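You operate a simulated robot arm through the tools that you are given. There is no shell and no other tool.

You are at the controls of a simulated robot arm. One attempt, no reset.

JOB
Warm the bottle with the green capsule in the bath.
Fine: it stands in the wire cup with the blue handle; lid shut before the switch goes on; the knob stays at 60 C; switch off once the lamp is out; leave the other bottle. Set down upright: small bottle with green capsule, wire cup with blue handle.
Where things are to end (x, y in the base frame): wire cup with blue handle within 60 mm of [730, 280].
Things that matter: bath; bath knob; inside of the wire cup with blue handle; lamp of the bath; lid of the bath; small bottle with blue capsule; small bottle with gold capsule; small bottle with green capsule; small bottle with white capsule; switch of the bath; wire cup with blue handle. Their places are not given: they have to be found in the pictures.

It is judged by the outcome, as a careful person would: the job done as asked, and still so three seconds after it is handed in. It fails if anything else is knocked over, pushed out of place, dropped, spilled or broken. Lids that push on must go on centred and level and be pressed home; caps that screw on are set level and turned clockwise until they are tight.

ROBOT AND FRAMES
A 7-joint arm with a three-finger gripper, fixed in place. Base frame: the origin is on the floor under the middle of its stand, x ahead of it, y to its left, z up. Readings come in mm, degrees, newtons and seconds.
With the tool pointing down near the work surface it reaches from about 100 to 720 mm from the base axis. Its first joint turns from -166.0 to 166.0 degrees. Payload 2.69 kg.
The tool frame sits at the grasp point between the pads (the TCP): z along the fingers, y along the line on which they close. The tips reach 30 mm beyond it. The gripper opens to 128 mm; its body begins 117 mm behind the TCP.
Orientation is told as [roll, pitch, yaw] about the base's x, y, z axes, in that order, counted from this pose: with the fingers straight down and closing along the base's y, the tool's x points along the base's -x, its y along +y and its z along -z.

CONTROLS
- The arm moves only by the tool nudge_tool. Its argument "moves" is a list of rows, each an object of numbers (a shift or turn left out is 0, a gripper value left out holds the last): "x", "y", "z": the shift along the base's x, y, z in units of 30 mm (1.0 is 30 mm); "rx", "ry", "rz": the turn, a rotation vector about the base's x, y, z in units of 5 degrees (1.0 is 5 degrees); "grip": the gripper command, from -1 (fully open) to 1 (shut), values between in proportion. In form: [{"x": .., "y": .., "z": .., "rx": .., "ry": .., "rz": .., "grip": ..}, ...]. A call has 1 to 20 rows; each row shifts and turns the commanded pose from where the row before left it. A call with a number of a shift or a turn outside -1 to 1 is refused whole. Each row takes 0.2 s and may step no farther than 50 mm and 8.6 degrees from the row before; otherwise, or with a gripper value out of range, the whole call is refused. A pose out of reach is approached as far as the arm can. The call stops where the force on the tool passes 90 N (or 10 N more than at its start, if that is more) or the arm is blocked; 0.2 s more then pass. Each finger travels about 127 mm/s and halts on what it meets, pressing with about 28 N; the grip force reading is that of the motor and also rises with nothing between the fingers. The clock runs only during rows and for 0.2 s after the last one: add rows that do not move to give the fingers time. It gives the time, the measured TCP pose, the force on the tool (base axes), the opening and the grip force at its end, in the units of the frame above (readings bear some noise), with the torque about the TCP (base axes, N m) and any sound that the robot's microphone picked up.
- Cameras (640 x 400 px; columns grow to the right, rows downward): "scene" is fixed at [49.2, 501.9, 1529.4]; the picture's right is [-0.29, -0.96, 0.00], its down [-0.55, 0.16, -0.82] and it looks along [0.79, -0.24, -0.57] (base axes); focal length 214 px, centre (320, 200). "wrist" rides on the gripper at [58, 54, -131] in the tool frame; the picture's right is [-0.68, 0.74, 0.00], its down [-0.62, -0.57, -0.55] and it looks along [-0.40, -0.37, 0.84] (tool axes); focal length 234 px, centre (320, 200).
- capture(camera): a new picture of that camera. It takes no simulated time.
- move_column(by): moves the trunk up (or, below 0, down) by that many mm; the arm rides with it, the base frame stays. It gives what a move gives, with no picture.
- probe_pixels(camera, pixels): for up to 12 pixels [column, row] of the newest picture of that camera ("zoom" is the newest enlarged one), the place [x, y, z] in the base frame of the surface seen there, good to about 2 mm. It takes no simulated time.
- zoom(camera, box): a new picture of the part [left, top, right, bottom] of that camera's present view, enlarged. It takes no simulated time.
- close_job(): hands the job in; it is judged then, once.

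Open the gripper and draw the arm clear of the work before you hand the job in, unless the task says otherwise.

The tools are called after "Request:" as a command line: name --argument value ..., lists and objects as JSON in quotes. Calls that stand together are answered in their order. nudge_tool: Moves the arm, as the interface text tells. Its arguments: {"type":"object","properties":{"moves":{"type":"array","items":{"type":"object","properties":{"x":{"type":"number"},"y":{"type":"number"},"z":{"type":"number"},"rx":{"type":"number"},"ry":{"type":"number"},"rz":{"type":"number"},"grip":{"type":"number"}}}}},"required":["moves"]} The other tools are called the same way: move_column (by) moves the trunk up or down; capture (camera) takes a picture; probe_pixels (camera, pixels) gives the place of the surface under pixels of a picture; zoom (camera, box) takes an enlarged picture of a part of a camera's view; close_job () hands the job in.

At the start:

```text
time: 0.0
position: [558.5, 193.4, 1492.1]
ee_rot: [0.0, 0.0, -0.1]
force: [0.5, 0.0, -0.1]
ft_torque: [-0.01, 0.02, -0.02]
finger_gap: 128.2
finger_force: 0.1
trunk travel left (down, up): [-250.0, 100.0]
```

scene: 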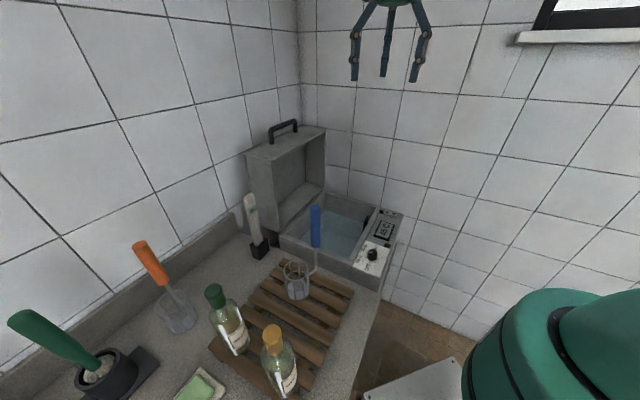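
wrist: 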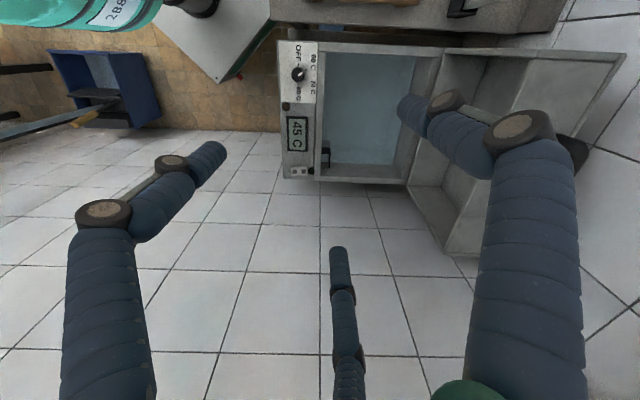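

I start by looking closely at the scene: the bath is near (340,230), the wire cup with blue handle near (300,275), bottles at (228,320) and (278,360). I zoom in on these areas.

Request:
zoom --camera "scene" --box '[230, 110, 420, 300]'

Request:
zoom --camera "wrist" --box '[260, 0, 480, 200]'

```text
2.11 times, centred on (325, 205) of scene
```

zoom: 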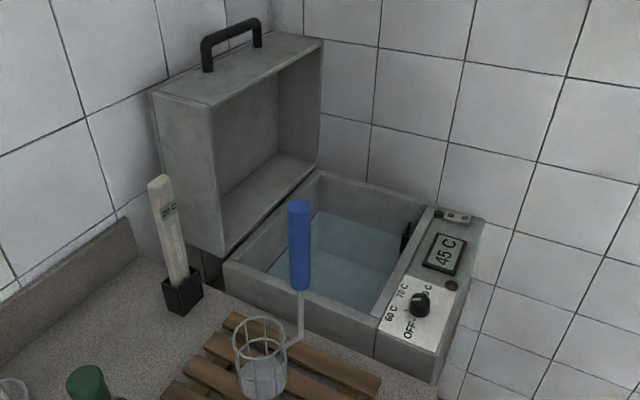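

```text
2.00 times, centred on (370, 100) of wrist
```

zoom: 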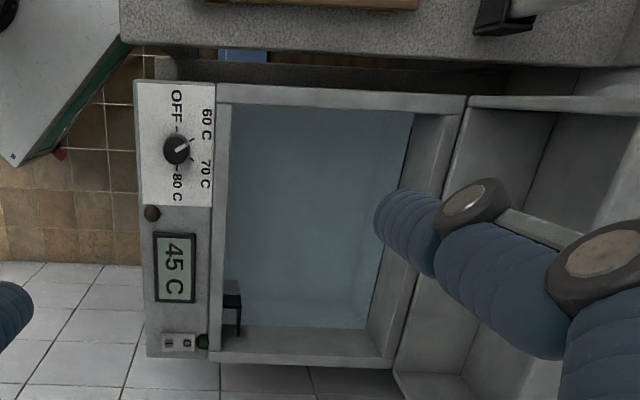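

The bath has a panel with knob, display, a rocker switch and two round dots. I zoom in tighter on the panel and other parts.

Request:
zoom --camera "wrist" --box '[275, 35, 355, 185]'

Request:
zoom --camera "scene" --box '[345, 195, 415, 290]'

Request:
zoom --camera "scene" --box '[0, 200, 360, 400]'

```text
2.67 times, centred on (315, 110) of wrist
```

zoom: 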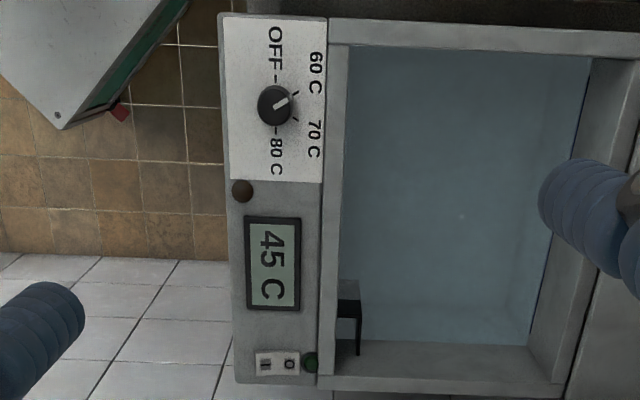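

```text
4.21 times, centred on (380, 242) of scene
```

zoom: 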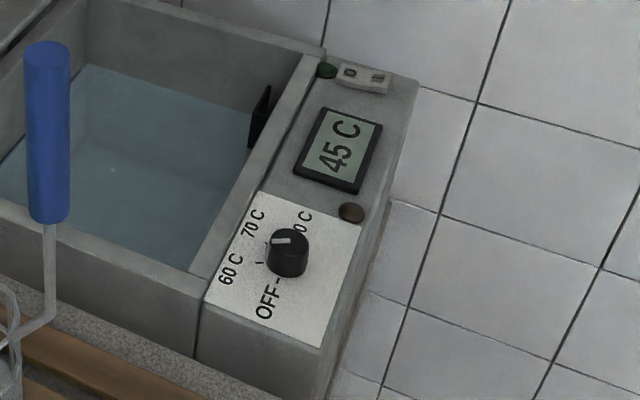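

```text
1.78 times, centred on (180, 300) of scene
```

zoom: 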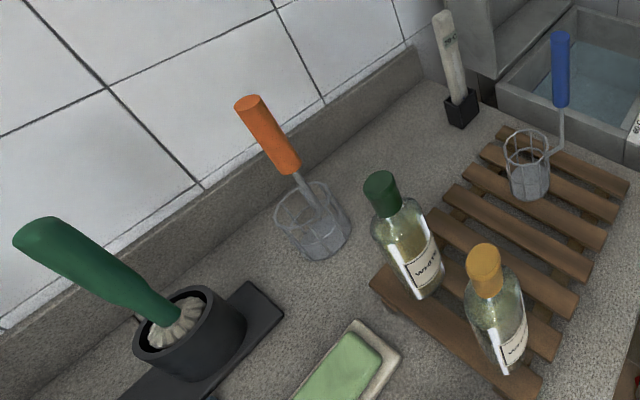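

I need coordinates: I'll probe the rack, cup, bottles, and bath.

Request:
capture --camera "scene"

Request:
capture --camera "wrist"

Request:
probe_pixels --camera "scene" --pixels '[[315, 210], [315, 243], [290, 268], [298, 290], [214, 290], [235, 340], [271, 331], [285, 375], [340, 225], [285, 237], [325, 195], [375, 210]]'

Request:
probe_pixels --camera "wrist" --pixels '[[298, 74], [297, 135], [299, 171], [286, 107], [314, 172], [360, 100], [319, 45], [437, 55], [405, 183], [320, 175], [325, 155], [435, 100]]'

```text
taken
```

scene: 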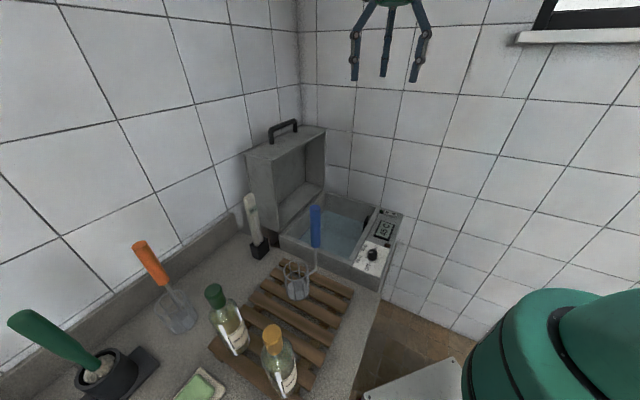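

```text
taken
```

wrist: 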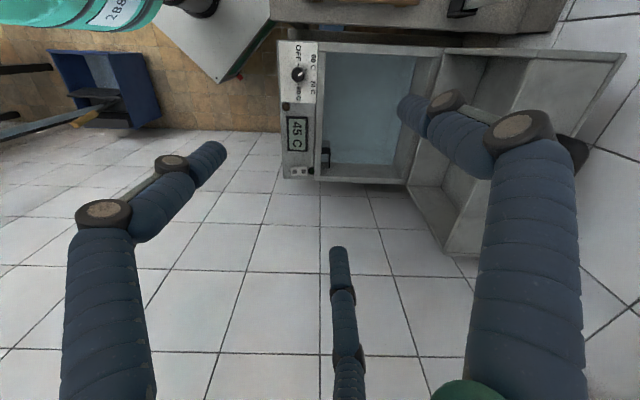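

```text
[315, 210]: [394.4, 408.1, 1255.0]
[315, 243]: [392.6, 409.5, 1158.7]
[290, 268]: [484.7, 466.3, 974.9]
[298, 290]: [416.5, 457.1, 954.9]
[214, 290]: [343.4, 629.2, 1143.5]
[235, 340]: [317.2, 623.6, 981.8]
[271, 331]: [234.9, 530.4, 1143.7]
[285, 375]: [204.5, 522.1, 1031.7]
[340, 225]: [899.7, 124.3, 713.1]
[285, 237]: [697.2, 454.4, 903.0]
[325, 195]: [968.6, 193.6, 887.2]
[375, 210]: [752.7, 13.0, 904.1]
```

```text
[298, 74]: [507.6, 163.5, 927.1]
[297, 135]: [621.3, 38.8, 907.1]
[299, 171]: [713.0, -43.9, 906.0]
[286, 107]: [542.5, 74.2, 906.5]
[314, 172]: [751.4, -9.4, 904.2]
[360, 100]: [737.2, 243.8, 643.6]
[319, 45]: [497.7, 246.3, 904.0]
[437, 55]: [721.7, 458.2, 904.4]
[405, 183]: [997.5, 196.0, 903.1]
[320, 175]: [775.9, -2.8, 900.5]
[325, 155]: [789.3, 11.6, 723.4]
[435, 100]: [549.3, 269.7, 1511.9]
```

The bath's basin corners came out near (498,246), (722,458), (997,196), (776,-3), so [730,280] is in the basin. Next I probe the lid, handle and more details.

Request:
probe_pixels --camera "scene" --pixels '[[283, 123], [271, 135], [297, 128], [271, 143], [246, 155], [270, 157], [326, 128], [300, 140], [281, 228], [326, 185], [300, 200], [255, 190]]'

Request:
zoom --camera "scene" --box '[235, 110, 345, 250]'

Request:
zoom --camera "scene" --box '[260, 190, 380, 310]'

```text
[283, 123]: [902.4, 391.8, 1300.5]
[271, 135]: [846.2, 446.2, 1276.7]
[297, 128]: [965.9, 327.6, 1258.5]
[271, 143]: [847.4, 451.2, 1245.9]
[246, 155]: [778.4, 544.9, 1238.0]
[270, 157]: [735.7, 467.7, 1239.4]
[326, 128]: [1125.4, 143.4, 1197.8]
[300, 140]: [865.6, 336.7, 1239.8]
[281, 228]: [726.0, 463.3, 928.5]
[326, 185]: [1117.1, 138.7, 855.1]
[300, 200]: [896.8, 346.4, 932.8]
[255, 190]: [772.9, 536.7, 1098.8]
```

```text
2.86 times, centred on (290, 180) of scene
```

zoom: 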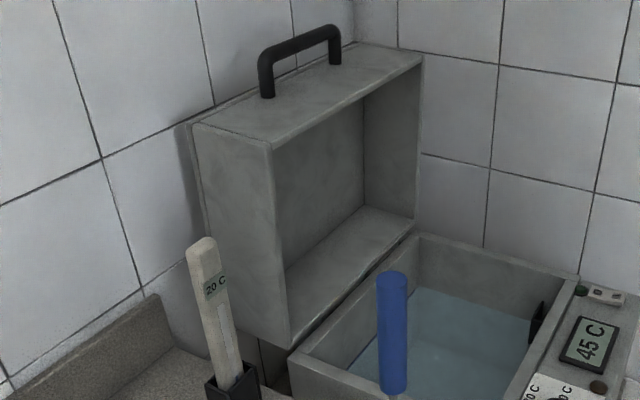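

```text
3.33 times, centred on (320, 250) of scene
```

zoom: 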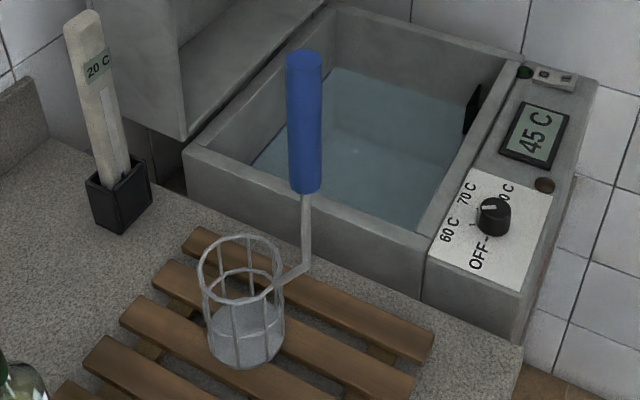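

The lid stands open (rim z 928–1240) with its handle at about (905,390,1290); the basin is below it. To measure cup and bottles better I swing the wrist camera over the rack, keeping the arm high.

Request:
nudge_tool --moves '[{"x": -0.7, "rz": 1}, {"x": -0.7, "rz": 1}, {"x": -0.7, "rz": 1}, {"x": -0.7, "rz": 1}, {"x": -0.7, "rz": 1}, {"x": -0.7, "rz": 1}, {"x": -0.7, "rz": 1}, {"x": -0.7, "rz": 1}, {"x": -0.7, "rz": 1}, {"x": -0.7, "rz": 1}, {"x": -0.7, "rz": 1}, {"x": -0.7, "rz": 1}]'

Request:
capture --camera "wrist"

Request:
capture --camera "scene"

```text
time: 2.6
position: [306.6, 192.6, 1492.0]
ee_rot: [0.0, 0.0, 60.1]
force: [-1.3, 0.6, 0.6]
ft_torque: [0.01, -0.03, -0.01]
finger_gap: 128.0
finger_force: 0.0
trunk travel left (down, up): [-250.0, 100.0]
```

```text
taken
```

wrist: 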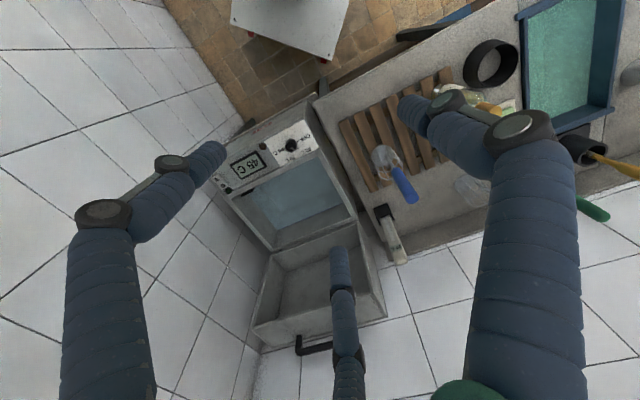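

```text
taken
```

scene: 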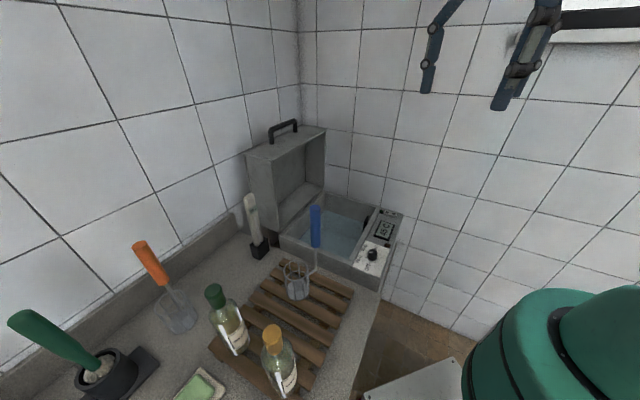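

The wrist view now shows the cup at (385,165) and the rack partly hidden behind a finger. I turn on another 30° and move back to bring the rack to the picture centre.

Request:
nudge_tool --moves '[{"x": -0.5, "rz": 1}, {"x": -0.5, "rz": 1}, {"x": -0.5, "rz": 1}, {"x": -0.5, "rz": 1}, {"x": -0.5, "rz": 1}, {"x": -0.5, "rz": 1}]'

Request:
capture --camera "wrist"

```text
time: 4.0
position: [215.4, 191.5, 1492.8]
ee_rot: [0.0, 0.0, 90.1]
force: [-1.0, 0.1, 0.3]
ft_torque: [-0.03, -0.07, -0.02]
finger_gap: 128.0
finger_force: 0.0
trunk travel left (down, up): [-250.0, 100.0]
```

```text
taken
```

wrist: 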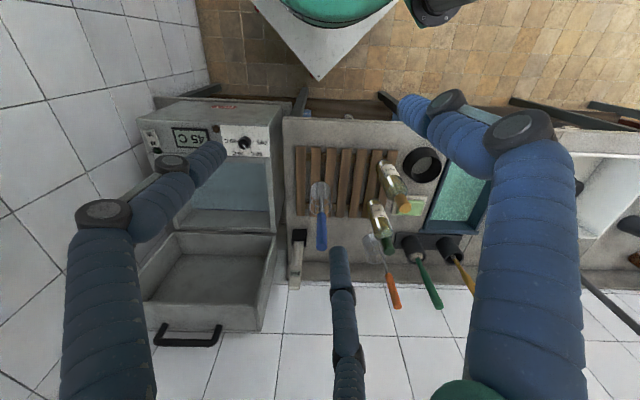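

Now the rack, cup (320,200) and both bottles (385,190) are in clear view; I zoom and probe them.

Request:
zoom --camera "wrist" --box '[270, 110, 450, 320]'

Request:
zoom --camera "wrist" --box '[290, 170, 350, 260]'

Request:
zoom --camera "wrist" --box '[360, 150, 430, 260]'

```text
1.90 times, centred on (360, 215) of wrist
```

zoom: 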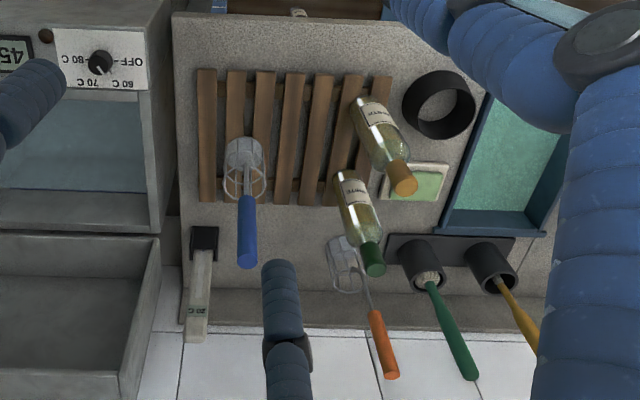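

```text
4.44 times, centred on (320, 215) of wrist
```

zoom: 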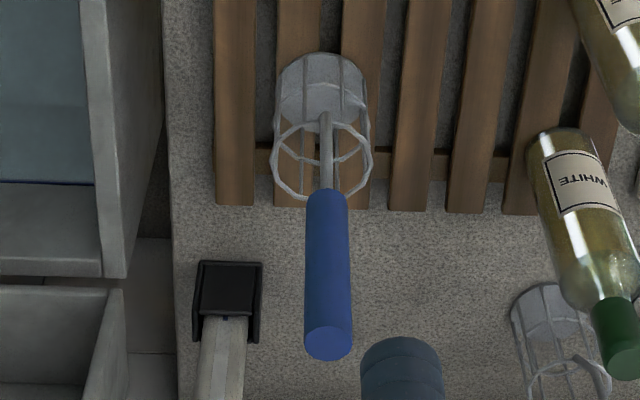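

```text
3.64 times, centred on (395, 205) of wrist
```

zoom: 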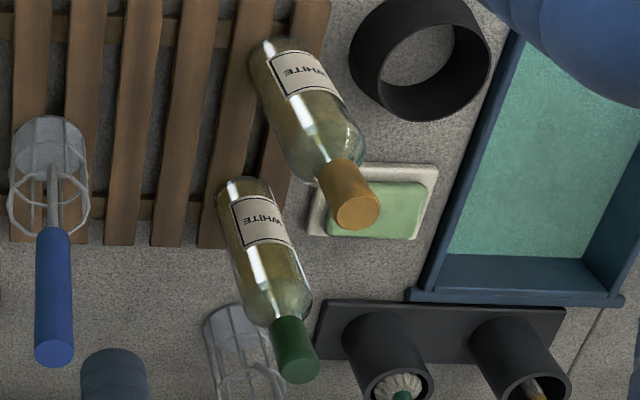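

I probe the bottle, capsule, cup rim, handle, rack and counter in this enlarged picture.

Request:
probe_pixels --camera "zoom" --pixels '[[299, 365], [286, 335], [280, 385], [317, 365], [258, 222], [232, 190], [55, 352], [52, 240], [38, 354], [71, 352], [50, 215], [48, 140]]'

Request:
probe_pixels --camera "zoom" --pixels '[[12, 200], [87, 200], [47, 234], [25, 175], [150, 300], [75, 100], [170, 100], [220, 100], [357, 212], [330, 175], [300, 75], [256, 60]]'

```text
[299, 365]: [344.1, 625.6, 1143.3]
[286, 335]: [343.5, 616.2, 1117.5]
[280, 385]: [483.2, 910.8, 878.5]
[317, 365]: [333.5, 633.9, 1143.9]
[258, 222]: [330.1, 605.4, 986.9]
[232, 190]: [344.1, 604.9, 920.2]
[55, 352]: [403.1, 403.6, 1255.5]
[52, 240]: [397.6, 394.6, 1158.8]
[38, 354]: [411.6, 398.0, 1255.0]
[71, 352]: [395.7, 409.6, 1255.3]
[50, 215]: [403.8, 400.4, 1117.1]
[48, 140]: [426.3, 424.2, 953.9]
```

```text
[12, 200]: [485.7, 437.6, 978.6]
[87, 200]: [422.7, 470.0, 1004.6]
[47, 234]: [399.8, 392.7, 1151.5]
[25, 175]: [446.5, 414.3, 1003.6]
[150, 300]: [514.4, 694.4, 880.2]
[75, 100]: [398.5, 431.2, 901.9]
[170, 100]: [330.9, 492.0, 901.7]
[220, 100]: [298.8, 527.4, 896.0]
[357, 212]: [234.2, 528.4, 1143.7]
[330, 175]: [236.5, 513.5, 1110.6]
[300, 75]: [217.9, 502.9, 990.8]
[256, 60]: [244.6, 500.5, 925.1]
```

The green-capsule bottle stands near (341,628), top z 1143; the cup rim centre is about (446,444,1004), its handle at (403,404) up to z 1255. I probe neighbours: orange handle, brush, thermometer, and get a more exact look from the scene camera.

Request:
probe_pixels --camera "scene" --pixels '[[140, 244], [160, 280], [170, 300], [175, 322], [20, 318], [80, 360], [248, 200], [255, 235], [258, 250], [200, 385], [300, 265], [286, 268]]'

Request:
zoom --camera "scene" --box '[120, 220, 340, 400]'

Request:
probe_pixels --camera "wrist" --pixels '[[397, 307], [388, 277], [377, 245], [440, 305], [425, 270], [297, 285], [297, 240], [320, 247], [378, 248], [398, 207], [218, 335], [160, 335]]'

```text
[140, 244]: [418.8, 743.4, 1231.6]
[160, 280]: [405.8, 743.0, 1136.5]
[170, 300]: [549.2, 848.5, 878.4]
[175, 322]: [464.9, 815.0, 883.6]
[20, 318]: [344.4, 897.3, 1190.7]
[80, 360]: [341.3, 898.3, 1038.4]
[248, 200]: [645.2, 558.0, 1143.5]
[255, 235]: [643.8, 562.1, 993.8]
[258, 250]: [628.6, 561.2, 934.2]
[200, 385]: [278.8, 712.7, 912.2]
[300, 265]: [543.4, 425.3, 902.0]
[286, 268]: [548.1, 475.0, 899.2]
```

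```text
2.22 times, centred on (230, 310) of scene
```

zoom: 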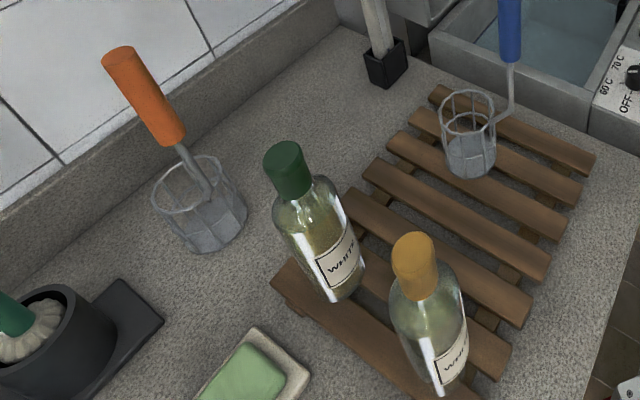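

```text
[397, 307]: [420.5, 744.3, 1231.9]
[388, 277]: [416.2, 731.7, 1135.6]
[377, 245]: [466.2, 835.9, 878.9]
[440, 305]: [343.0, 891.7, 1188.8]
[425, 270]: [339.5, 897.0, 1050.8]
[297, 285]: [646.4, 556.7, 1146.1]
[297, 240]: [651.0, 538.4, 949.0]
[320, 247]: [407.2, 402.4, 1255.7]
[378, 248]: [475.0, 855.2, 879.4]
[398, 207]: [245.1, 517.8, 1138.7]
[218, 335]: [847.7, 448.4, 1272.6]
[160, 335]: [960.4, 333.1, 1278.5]
```

All handles are vertical (orange at (418,743)). Now I check basin depth and lid geometry with more probes from both pictures.

Request:
zoom --camera "scene" --box '[235, 110, 345, 250]'

Request:
probe_pixels --camera "zoom" --pixels '[[200, 132], [265, 143], [273, 150], [290, 345], [283, 335], [255, 320], [232, 250], [345, 45], [418, 60], [300, 50], [320, 180], [385, 235]]'

Request:
probe_pixels --camera "scene" --pixels '[[345, 220], [350, 235], [330, 225], [340, 240], [355, 225], [360, 245], [345, 250], [300, 225], [310, 232], [325, 243], [370, 225], [365, 215]]'

Request:
probe_pixels --camera "wrist" --pixels '[[240, 175], [250, 190], [255, 165], [230, 200], [235, 215], [215, 260], [200, 280], [262, 245], [270, 245], [150, 305], [258, 325], [272, 238]]'

```text
2.86 times, centred on (290, 180) of scene
```

zoom: 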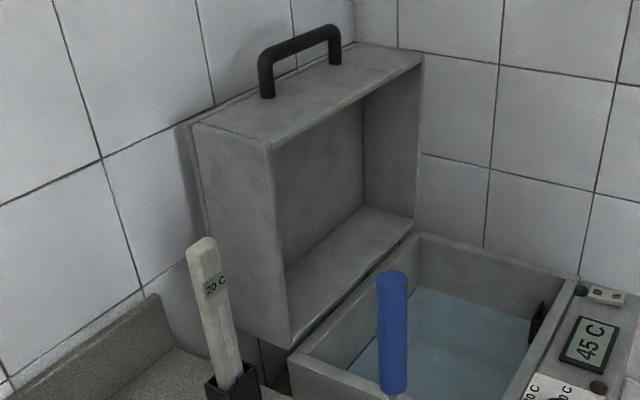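

```text
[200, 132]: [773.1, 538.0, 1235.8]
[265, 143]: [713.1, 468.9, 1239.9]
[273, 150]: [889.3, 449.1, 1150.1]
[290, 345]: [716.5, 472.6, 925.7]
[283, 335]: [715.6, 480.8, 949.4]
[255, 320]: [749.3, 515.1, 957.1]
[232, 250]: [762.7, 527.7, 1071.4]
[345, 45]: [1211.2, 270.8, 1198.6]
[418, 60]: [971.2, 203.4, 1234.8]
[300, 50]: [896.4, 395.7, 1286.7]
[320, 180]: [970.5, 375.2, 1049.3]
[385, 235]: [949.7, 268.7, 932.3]
```

```text
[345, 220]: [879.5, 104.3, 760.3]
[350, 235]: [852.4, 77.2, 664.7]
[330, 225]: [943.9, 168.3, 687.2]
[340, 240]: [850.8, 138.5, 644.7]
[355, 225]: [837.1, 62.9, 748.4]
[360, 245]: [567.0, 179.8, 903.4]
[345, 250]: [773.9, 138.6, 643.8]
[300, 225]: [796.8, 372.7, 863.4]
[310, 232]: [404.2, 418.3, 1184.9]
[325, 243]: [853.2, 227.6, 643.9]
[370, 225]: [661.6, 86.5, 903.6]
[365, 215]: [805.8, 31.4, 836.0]
```

```text
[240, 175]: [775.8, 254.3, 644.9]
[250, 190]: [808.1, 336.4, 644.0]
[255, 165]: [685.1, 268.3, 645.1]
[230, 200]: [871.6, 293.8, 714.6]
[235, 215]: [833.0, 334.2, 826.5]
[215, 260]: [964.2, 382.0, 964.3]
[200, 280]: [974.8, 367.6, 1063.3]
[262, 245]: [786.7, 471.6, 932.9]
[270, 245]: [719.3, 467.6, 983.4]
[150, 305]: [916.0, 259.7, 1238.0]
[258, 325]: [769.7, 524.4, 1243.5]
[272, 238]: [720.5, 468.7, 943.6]
```

Basin floor z=644, lid about 115 mm deep, so the cup handle (top would be z≈997) fits under the lid. Now I go for the bottle: rotate to yaw −45 (so the cup's handle later lies in the gap between two fingers) while moving high above (341,628).

Request:
nudge_tool --moves '[{"x": 0.2, "y": 0.5, "rz": -1}, {"x": 0.2, "y": 0.5, "rz": -1}, {"x": 0.2, "y": 0.5, "rz": -1}, {"x": 0.2, "y": 0.5, "rz": -1}, {"x": 0.2, "y": 0.5, "rz": -1}, {"x": 0.2, "y": 0.5, "rz": -1}, {"x": 0.2, "y": 0.5, "rz": -1}, {"x": 0.2, "y": 0.5, "rz": -1}, {"x": 0.2, "y": 0.5, "rz": -1}, {"x": 0.2, "y": 0.5, "rz": -1}, {"x": 0.2, "y": 0.5, "rz": -1}, {"x": 0.2, "y": 0.5, "rz": -1}, {"x": 0.2, "y": 0.5, "rz": -1}, {"x": 0.2, "y": 0.5, "rz": -1}, {"x": 0.2, "y": 0.5, "rz": -1}, {"x": 0.2, "y": 0.5, "rz": -1}, {"x": 0.2, "y": 0.5, "rz": -1}, {"x": 0.2, "y": 0.5, "rz": -1}]'

```text
time: 7.8
position: [323.3, 463.8, 1492.2]
ee_rot: [0.1, 0.0, -0.1]
force: [1.1, -0.1, -0.3]
ft_torque: [-0.02, -0.01, -0.01]
finger_gap: 128.1
finger_force: 0.1
trunk travel left (down, up): [-250.0, 100.0]
```

The arm tracks well. I continue to yaw −45 and to (341,628), dropping to about z 1330, then look.

Request:
nudge_tool --moves '[{"x": 0.06, "y": 0.6, "z": -0.2, "rz": -1}, {"x": 0.06, "y": 0.6, "z": -0.2, "rz": -1}, {"x": 0.06, "y": 0.6, "z": -0.2, "rz": -1}, {"x": 0.06, "y": 0.6, "z": -0.4, "rz": -1}, {"x": 0.06, "y": 0.6, "z": -0.6, "rz": -1}, {"x": 0.06, "y": 0.6, "z": -0.8, "rz": -1}, {"x": 0.06, "y": 0.6, "z": -0.8, "rz": -1}, {"x": 0.06, "y": 0.6, "z": -0.8, "rz": -1}, {"x": 0.06, "y": 0.6, "z": -0.8, "rz": -1}, {}]'

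Request:
capture --camera "wrist"

Request:
capture --camera "scene"

```text
time: 10.0
position: [341.6, 624.0, 1344.8]
ee_rot: [0.0, 0.0, -45.0]
force: [0.0, 1.6, -0.6]
ft_torque: [-0.06, 0.02, -0.02]
finger_gap: 128.1
finger_force: 0.1
trunk travel left (down, up): [-250.0, 100.0]
```

```text
taken
```

wrist: 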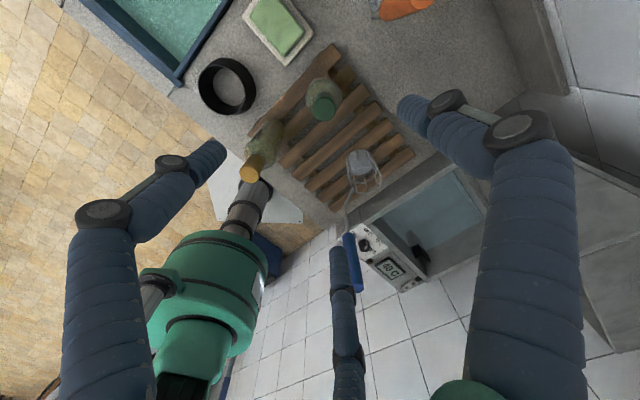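

```text
taken
```

scene: 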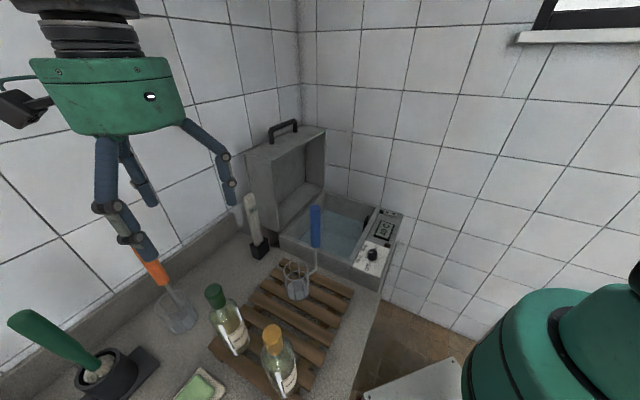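

The green capsule shows at (323,103) in the wrist view; the palm is wide, so during placing it must stay above the handle top (z 1255). I zoom to locate the capsule exactly.

Request:
zoom --camera "wrist" --box '[280, 60, 380, 140]'

Request:
probe_pixels --camera "wrist" --pixels '[[322, 106], [310, 106], [333, 106], [322, 97], [322, 114], [330, 85], [375, 165], [350, 250], [362, 290]]'

```text
5.00 times, centred on (330, 100) of wrist
```

zoom: 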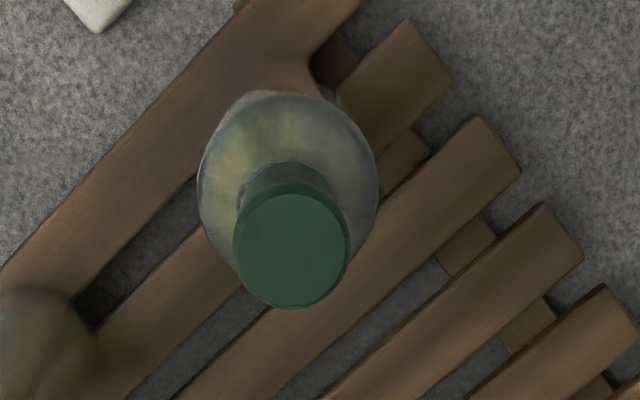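

```text
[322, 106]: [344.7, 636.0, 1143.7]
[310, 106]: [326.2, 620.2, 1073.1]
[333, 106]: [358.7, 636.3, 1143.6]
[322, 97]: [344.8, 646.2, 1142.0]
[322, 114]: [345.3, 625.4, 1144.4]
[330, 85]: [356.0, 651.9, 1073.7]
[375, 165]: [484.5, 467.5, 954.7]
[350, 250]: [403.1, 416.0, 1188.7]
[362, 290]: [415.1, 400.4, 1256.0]
```

Capsule top centre works out to (347.7,630.8,1143.7), radius about 14.5 mm. I align above it, preclose the fingers to about 77 mm and look at the finger geometry before descending.

Request:
nudge_tool --moves '[{"x": 0.1, "y": 0.12, "grip": -0.2}, {"x": 0.1, "y": 0.12, "z": -0.5, "grip": -0.2}, {"z": -1, "grip": -0.2}, {"z": -1, "grip": -0.2}, {"grip": -0.2}]'

Request:
capture --camera "wrist"

Request:
capture --camera "scene"

```text
time: 11.2
position: [346.8, 632.3, 1270.8]
ee_rot: [0.1, 0.0, -45.0]
force: [0.3, 0.3, -0.8]
ft_torque: [-0.03, 0.01, 0.01]
finger_gap: 76.9
finger_force: 0.0
trunk travel left (down, up): [-250.0, 100.0]
```

```text
taken
```

wrist: 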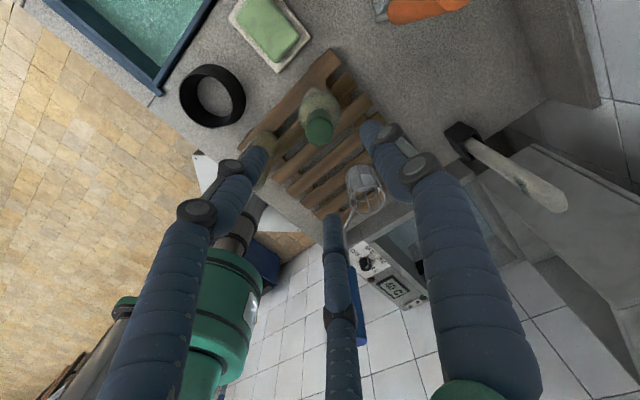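

```text
taken
```

scene: 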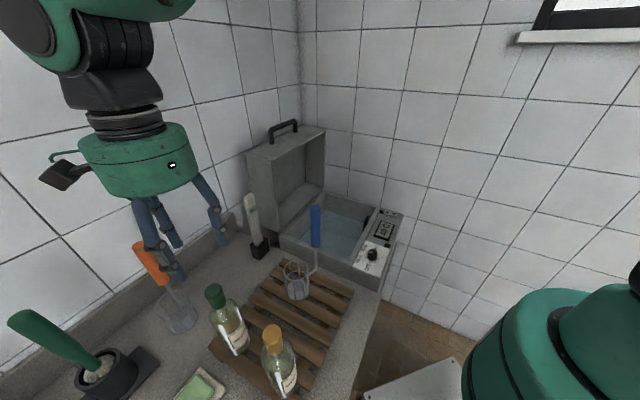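

The fingers converge evenly around the capsule seen at (319,127). I descend to z≈1165 and check again.

Request:
nudge_tool --moves '[{"z": -0.9, "y": -0.03, "grip": -0.2}, {"z": -0.9, "grip": -0.2}, {"z": -0.9, "grip": -0.2}, {"z": -0.8, "grip": -0.2}, {"grip": -0.2}]'

Request:
capture --camera "wrist"

Request:
zoom --camera "scene" --box '[100, 170, 320, 370]'

```text
time: 12.4
position: [344.8, 632.7, 1166.1]
ee_rot: [0.0, 0.0, -45.0]
force: [-0.2, -0.8, -0.2]
ft_torque: [0.0, 0.04, -0.03]
finger_gap: 77.0
finger_force: 0.1
trunk travel left (down, up): [-250.0, 100.0]
```

```text
taken
```

wrist: 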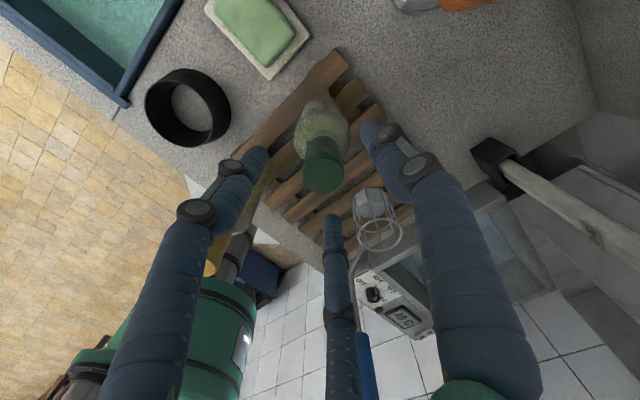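

```text
2.00 times, centred on (210, 270) of scene
```

zoom: 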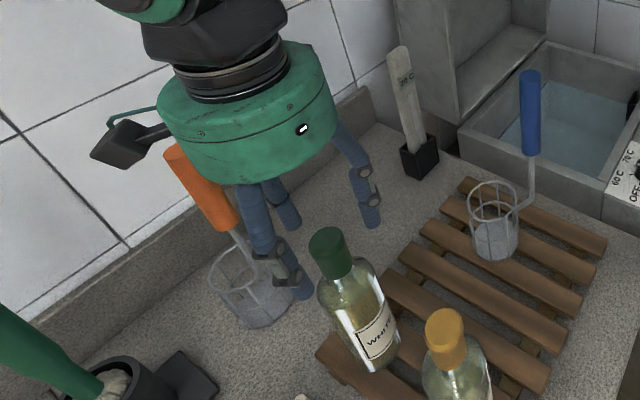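

Scene view shows the fingers evenly around the capsule. I refine the capsule's position from this closer wrist picture before the last descent.

Request:
zoom --camera "wrist" --box '[270, 80, 390, 210]'

Request:
probe_pixels --camera "zoom" --pixels '[[320, 275], [270, 275], [372, 275], [322, 240], [322, 320], [300, 250], [345, 300]]'

```text
3.08 times, centred on (330, 145) of wrist
```

zoom: 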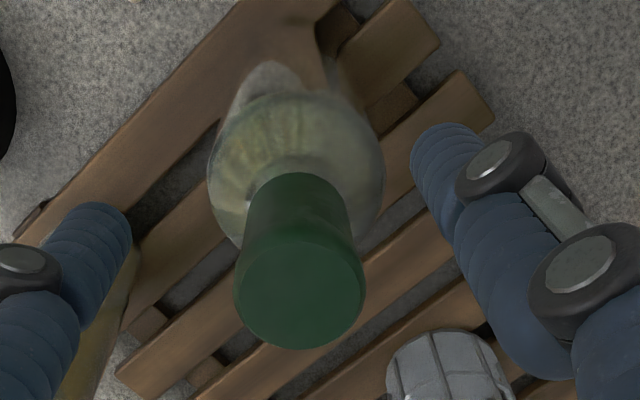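

```text
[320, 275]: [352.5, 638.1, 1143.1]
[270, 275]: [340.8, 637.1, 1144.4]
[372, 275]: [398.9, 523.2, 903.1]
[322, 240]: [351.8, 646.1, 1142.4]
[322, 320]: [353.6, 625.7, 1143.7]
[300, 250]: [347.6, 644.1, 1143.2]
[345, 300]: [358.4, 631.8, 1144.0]
```

Capsule centre is (347.7,632.9), top z 1143.5; TCP is at (344.8,632.7,1166). I shift 2 mm in x, go down to z≈1141.5 so the palm will later clear the handle, and close the fingers.

Request:
nudge_tool --moves '[{"x": 0.07, "y": 0.02, "z": -0.42, "grip": -0.2}, {"z": -0.4, "grip": -0.2}, {"grip": -0.2}]'

Request:
nudge_tool --moves '[{"grip": 0.1}, {"grip": 0.3}, {"grip": 0.45}, {"grip": 0.6}, {"grip": 0.8}, {"grip": 1}, {"grip": 1}, {"grip": 1}]'

Request:
capture --camera "wrist"

Request:
zoom --camera "scene" --box '[100, 170, 320, 370]'

```text
time: 13.2
position: [348.4, 632.5, 1142.5]
ee_rot: [0.0, -0.1, -45.0]
force: [0.1, -0.6, 0.1]
ft_torque: [0.0, -0.02, -0.01]
finger_gap: 76.8
finger_force: 0.1
trunk travel left (down, up): [-250.0, 100.0]
```

```text
time: 15.0
position: [348.3, 633.6, 1142.6]
ee_rot: [-0.1, -0.1, -45.1]
force: [-0.8, -1.2, 0.3]
ft_torque: [-0.06, 0.08, 0.0]
finger_gap: 30.3
finger_force: 28.0
trunk travel left (down, up): [-250.0, 100.0]
```

```text
taken
```

wrist: 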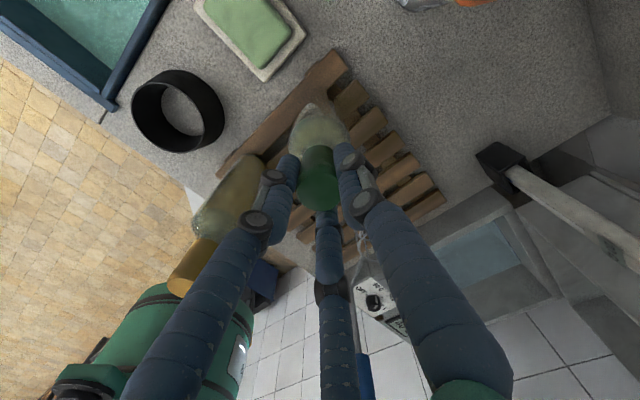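

```text
2.00 times, centred on (210, 270) of scene
```

zoom: 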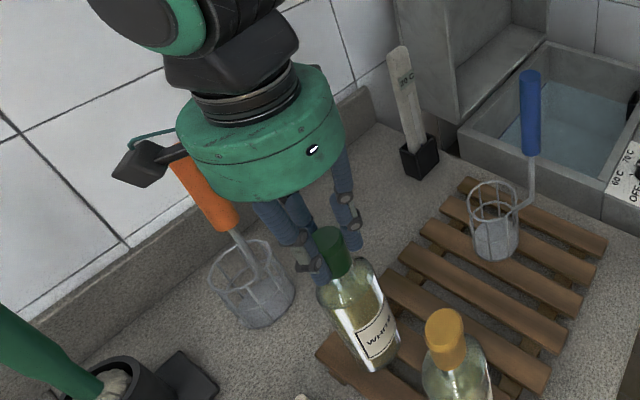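

The capsule is held (gap 30.3 mm, 28 N). I lift slowly and check that the bottle comes up straight.

Request:
nudge_tool --moves '[{"z": 0.2, "grip": 1}, {"z": 0.3, "grip": 1}, {"z": 0.5, "grip": 1}, {"z": 0.5, "grip": 1}, {"grip": 1}]'

Request:
zoom --camera "scene" --box '[100, 170, 320, 370]'

```text
time: 16.2
position: [347.9, 632.1, 1186.6]
ee_rot: [0.0, 0.0, -45.0]
force: [-0.2, -0.5, -7.1]
ft_torque: [0.0, 0.01, 0.02]
finger_gap: 30.5
finger_force: 27.9
trunk travel left (down, up): [-250.0, 100.0]
```

```text
2.00 times, centred on (210, 270) of scene
```

zoom: 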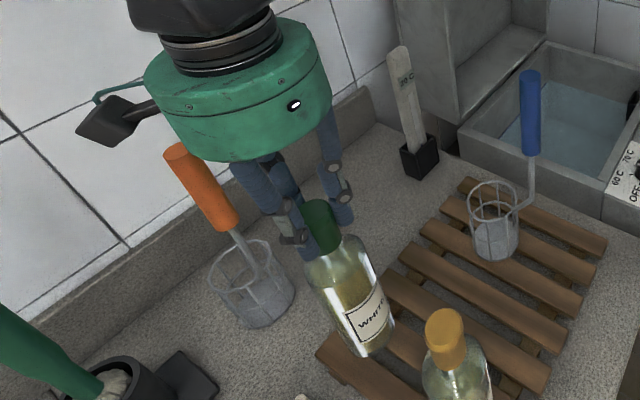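

The bottle came off cleanly (7 N load) and hangs straight. I raise it further above cup-rim height and re-measure the cup.

Request:
nudge_tool --moves '[{"z": 0.7, "grip": 1}, {"z": 0.7, "grip": 1}, {"z": 0.7, "grip": 1}, {"z": 0.7, "grip": 1}, {"z": 0.5, "grip": 1}, {"grip": 1}]'

Request:
capture --camera "wrist"

Request:
zoom --camera "scene" --box '[270, 195, 340, 305]'

```text
time: 17.6
position: [349.4, 633.0, 1285.6]
ee_rot: [0.0, -0.1, -45.0]
force: [0.5, 0.0, -7.2]
ft_torque: [0.0, 0.01, 0.0]
finger_gap: 30.0
finger_force: 28.2
trunk travel left (down, up): [-250.0, 100.0]
```

```text
taken
```

wrist: 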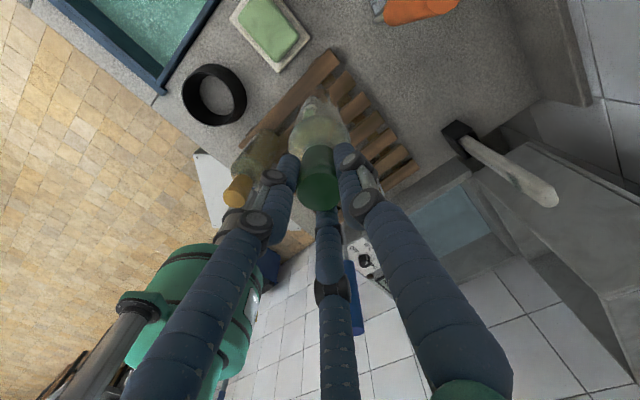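

```text
3.64 times, centred on (305, 250) of scene
```

zoom: 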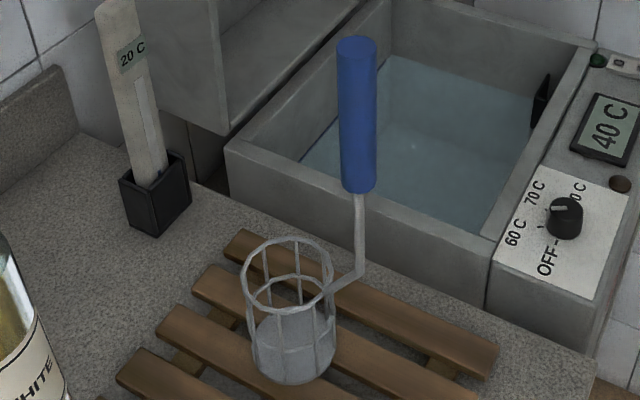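

Cup rim ellipse is at zoom (287,272). I probe its rim wires and bottom plate to pin the centre.

Request:
probe_pixels --camera "zoom" --pixels '[[243, 275], [332, 270], [287, 239], [286, 309], [262, 302], [318, 298], [258, 246], [316, 243], [290, 350], [270, 345], [310, 345], [345, 288]]'

Request:
probe_pixels --camera "zoom" --pixels '[[244, 270], [331, 280], [280, 240], [300, 308], [250, 290], [328, 290], [358, 45], [345, 120], [372, 120], [360, 230], [290, 370], [255, 370]]'

```text
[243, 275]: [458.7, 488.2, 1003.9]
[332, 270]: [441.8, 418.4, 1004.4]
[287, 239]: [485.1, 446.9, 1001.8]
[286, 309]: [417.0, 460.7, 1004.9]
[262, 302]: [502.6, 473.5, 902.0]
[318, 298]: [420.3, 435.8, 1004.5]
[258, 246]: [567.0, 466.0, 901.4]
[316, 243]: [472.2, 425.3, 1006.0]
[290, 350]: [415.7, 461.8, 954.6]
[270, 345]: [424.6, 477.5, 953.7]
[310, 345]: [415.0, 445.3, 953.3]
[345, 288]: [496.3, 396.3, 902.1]
```

```text
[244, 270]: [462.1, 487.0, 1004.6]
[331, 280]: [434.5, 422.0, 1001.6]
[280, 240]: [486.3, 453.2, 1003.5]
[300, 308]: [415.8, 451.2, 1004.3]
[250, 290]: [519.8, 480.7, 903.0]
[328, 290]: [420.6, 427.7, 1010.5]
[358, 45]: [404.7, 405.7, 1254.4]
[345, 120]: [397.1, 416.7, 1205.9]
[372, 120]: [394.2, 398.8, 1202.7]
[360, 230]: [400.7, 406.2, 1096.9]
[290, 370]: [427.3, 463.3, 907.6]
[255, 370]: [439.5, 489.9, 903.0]
```

The cup centre fits to (450.8,453.3), inner radius ≈34 mm; the bottle is ≈30 mm radius, so centring matters. I carry the bottle over the cup at a height where its base (z≈1045) clears the rim.

Request:
nudge_tool --moves '[{"x": 0.2, "y": -0.35, "grip": 1}, {"x": 0.4, "y": -0.7, "grip": 1}, {"x": 0.45, "y": -0.8, "grip": 1}, {"x": 0.45, "y": -0.8, "grip": 1}, {"x": 0.45, "y": -0.8, "grip": 1}, {"x": 0.45, "y": -0.8, "grip": 1}, {"x": 0.45, "y": -0.8, "grip": 1}, {"x": 0.4, "y": -0.65, "grip": 1}, {"x": 0.16, "y": -0.28, "grip": 1}, {"grip": 1}, {"grip": 1}]'

Request:
capture --camera "wrist"

Request:
zoom --camera "scene" --box '[230, 170, 370, 310]'

```text
time: 20.0
position: [451.1, 454.6, 1287.9]
ee_rot: [0.0, 0.0, -45.0]
force: [-0.5, 0.0, -6.4]
ft_torque: [0.01, -0.03, -0.02]
finger_gap: 30.4
finger_force: 28.1
trunk travel left (down, up): [-250.0, 100.0]
```

```text
taken
```

wrist: 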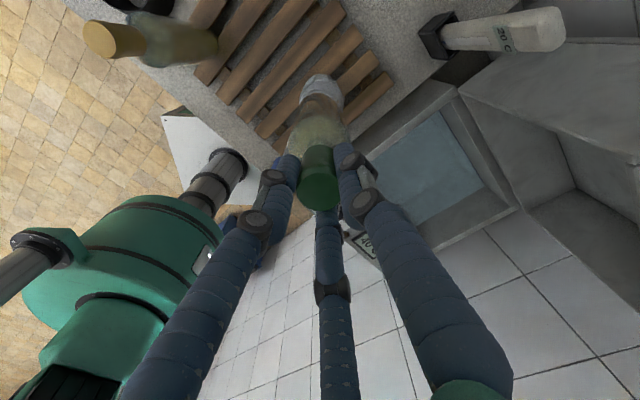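

```text
2.86 times, centred on (300, 240) of scene
```

zoom: 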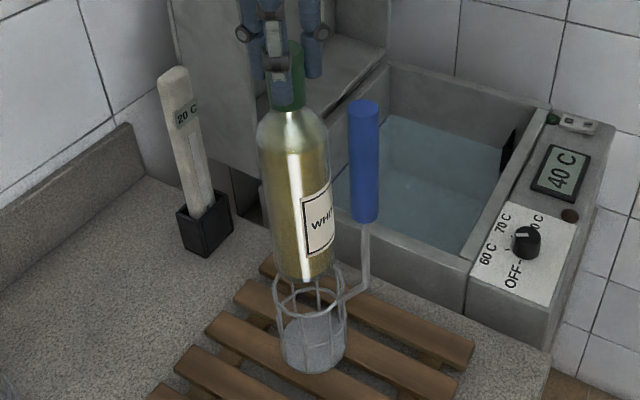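

The bottle hangs over the cup. I zoom in on its base and the rim to verify alignment from the scene camera.

Request:
zoom --camera "scene" --box '[275, 200, 330, 310]'

Request:
probe_pixels --camera "zoom" --pixels '[[310, 200], [300, 240], [330, 240], [350, 220], [310, 150], [340, 110], [285, 240], [355, 160], [270, 160], [272, 100], [345, 60], [300, 300]]'

Request:
zoom --camera "wrist" --box '[260, 50, 400, 220]'

```text
3.64 times, centred on (302, 255) of scene
```

zoom: 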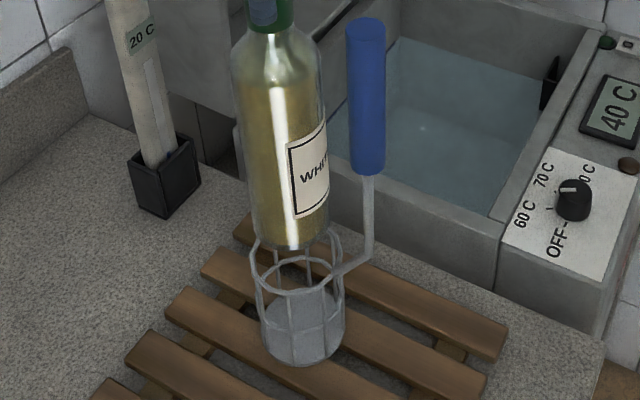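

```text
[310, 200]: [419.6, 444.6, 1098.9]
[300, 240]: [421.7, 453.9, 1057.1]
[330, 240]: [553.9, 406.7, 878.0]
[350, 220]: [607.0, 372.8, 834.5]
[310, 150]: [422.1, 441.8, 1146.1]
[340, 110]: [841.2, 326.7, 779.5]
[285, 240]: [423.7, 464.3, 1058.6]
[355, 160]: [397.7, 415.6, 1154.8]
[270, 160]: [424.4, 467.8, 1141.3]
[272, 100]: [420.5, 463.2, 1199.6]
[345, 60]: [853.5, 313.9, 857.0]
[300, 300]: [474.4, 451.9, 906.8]
```

```text
2.35 times, centred on (330, 135) of wrist
```

zoom: 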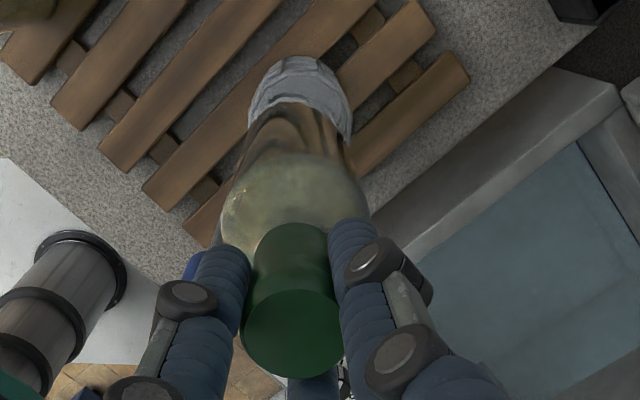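

Surface points fit a radius of ≈30.5 mm centred at (451,454), matching the cup centre. I lower gently until the base is just inside the rim and look again.

Request:
nudge_tool --moves '[{"z": -0.5, "y": -0.02, "grip": 1}, {"z": -0.5, "grip": 1}, {"z": -0.4, "grip": 1}, {"z": -0.3, "grip": 1}, {"grip": 1}]'

Request:
zoom --camera "scene" --box '[275, 200, 330, 310]'

Request:
zoom --camera "wrist" --box '[260, 50, 400, 220]'

```text
time: 21.2
position: [451.8, 452.5, 1237.9]
ee_rot: [0.0, 0.0, -45.1]
force: [0.7, -0.1, -7.2]
ft_torque: [-0.03, -0.03, 0.02]
finger_gap: 30.5
finger_force: 28.1
trunk travel left (down, up): [-250.0, 100.0]
```

```text
3.64 times, centred on (302, 255) of scene
```

zoom: 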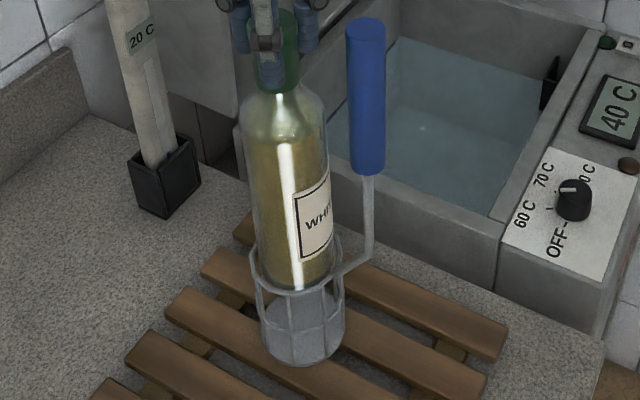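

```text
2.35 times, centred on (330, 135) of wrist
```

zoom: 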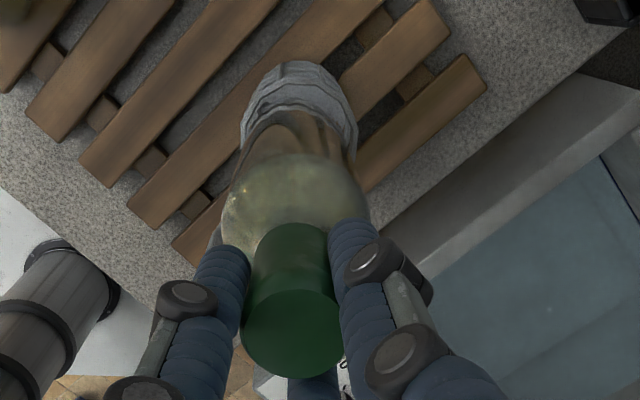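

The base is inside the rim with no contact force. I keep lowering in small stages, watching the force.

Request:
nudge_tool --moves '[{"z": -0.3, "grip": 1}, {"z": -0.3, "grip": 1}, {"z": -0.2, "grip": 1}, {"grip": 1}]'

Request:
nudge_tool --moves '[{"z": -0.3, "grip": 1}, {"z": -0.3, "grip": 1}, {"z": -0.2, "grip": 1}, {"grip": 1}]'

Request:
nudge_tool --moves '[{"z": -0.3, "grip": 1}, {"z": -0.3, "grip": 1}, {"z": -0.2, "grip": 1}, {"grip": 1}]'

Request:
zoom --camera "scene" --box '[265, 180, 345, 310]'

```text
time: 22.2
position: [451.4, 452.5, 1212.8]
ee_rot: [0.0, 0.0, -45.1]
force: [0.2, 0.2, -7.0]
ft_torque: [0.02, 0.03, 0.01]
finger_gap: 30.5
finger_force: 28.2
trunk travel left (down, up): [-250.0, 100.0]
```

```text
time: 23.2
position: [450.2, 453.3, 1187.9]
ee_rot: [0.0, 0.1, -45.0]
force: [0.3, 0.1, -6.4]
ft_torque: [-0.01, 0.0, 0.02]
finger_gap: 30.4
finger_force: 28.2
trunk travel left (down, up): [-250.0, 100.0]
```

```text
time: 24.2
position: [450.9, 452.2, 1163.2]
ee_rot: [0.0, 0.0, -45.0]
force: [0.1, -0.6, -7.1]
ft_torque: [0.01, 0.01, 0.0]
finger_gap: 30.2
finger_force: 28.5
trunk travel left (down, up): [-250.0, 100.0]
```

```text
3.08 times, centred on (305, 245) of scene
```

zoom: 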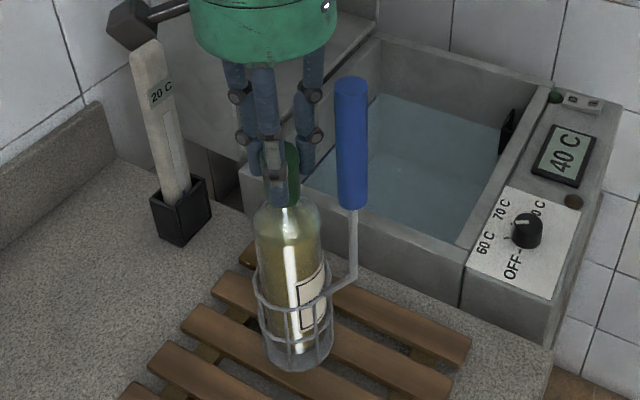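

Bottle base is about 18 mm above the cup floor with the palm still clear of the blue handle's top. I lower the last bit in small steps, watching for contact.

Request:
nudge_tool --moves '[{"z": -0.2, "grip": 1}, {"z": -0.15, "grip": 1}, {"grip": 1}]'

Request:
nudge_tool --moves '[{"z": -0.08, "grip": 1}, {"grip": 1}]'

```text
time: 25.0
position: [449.8, 451.9, 1153.4]
ee_rot: [0.0, 0.0, -45.0]
force: [0.7, 0.1, -6.7]
ft_torque: [0.01, 0.01, 0.0]
finger_gap: 30.4
finger_force: 28.2
trunk travel left (down, up): [-250.0, 100.0]
```

```text
time: 25.6
position: [450.6, 454.0, 1150.9]
ee_rot: [0.0, -0.1, -44.9]
force: [-0.5, 0.2, -7.2]
ft_torque: [0.0, -0.02, -0.03]
finger_gap: 30.2
finger_force: 28.2
trunk travel left (down, up): [-250.0, 100.0]
```

No contact yet at z≈1151. I go on in 2 mm steps.

Request:
nudge_tool --moves '[{"z": -0.07, "grip": 1}, {"grip": 1}]'

Request:
nudge_tool --moves '[{"z": -0.06, "grip": 1}, {"grip": 1}]'

```text
time: 26.2
position: [450.7, 451.5, 1149.2]
ee_rot: [0.1, 0.0, -45.0]
force: [-0.9, 0.0, -6.1]
ft_torque: [0.05, 0.02, 0.02]
finger_gap: 30.3
finger_force: 27.5
trunk travel left (down, up): [-250.0, 100.0]
```

```text
time: 26.8
position: [450.1, 451.5, 1149.4]
ee_rot: [0.0, 0.0, -45.0]
force: [-0.9, -4.1, 14.1]
ft_torque: [-0.47, -0.17, -0.05]
finger_gap: 30.4
finger_force: 28.2
trunk travel left (down, up): [-250.0, 100.0]
```

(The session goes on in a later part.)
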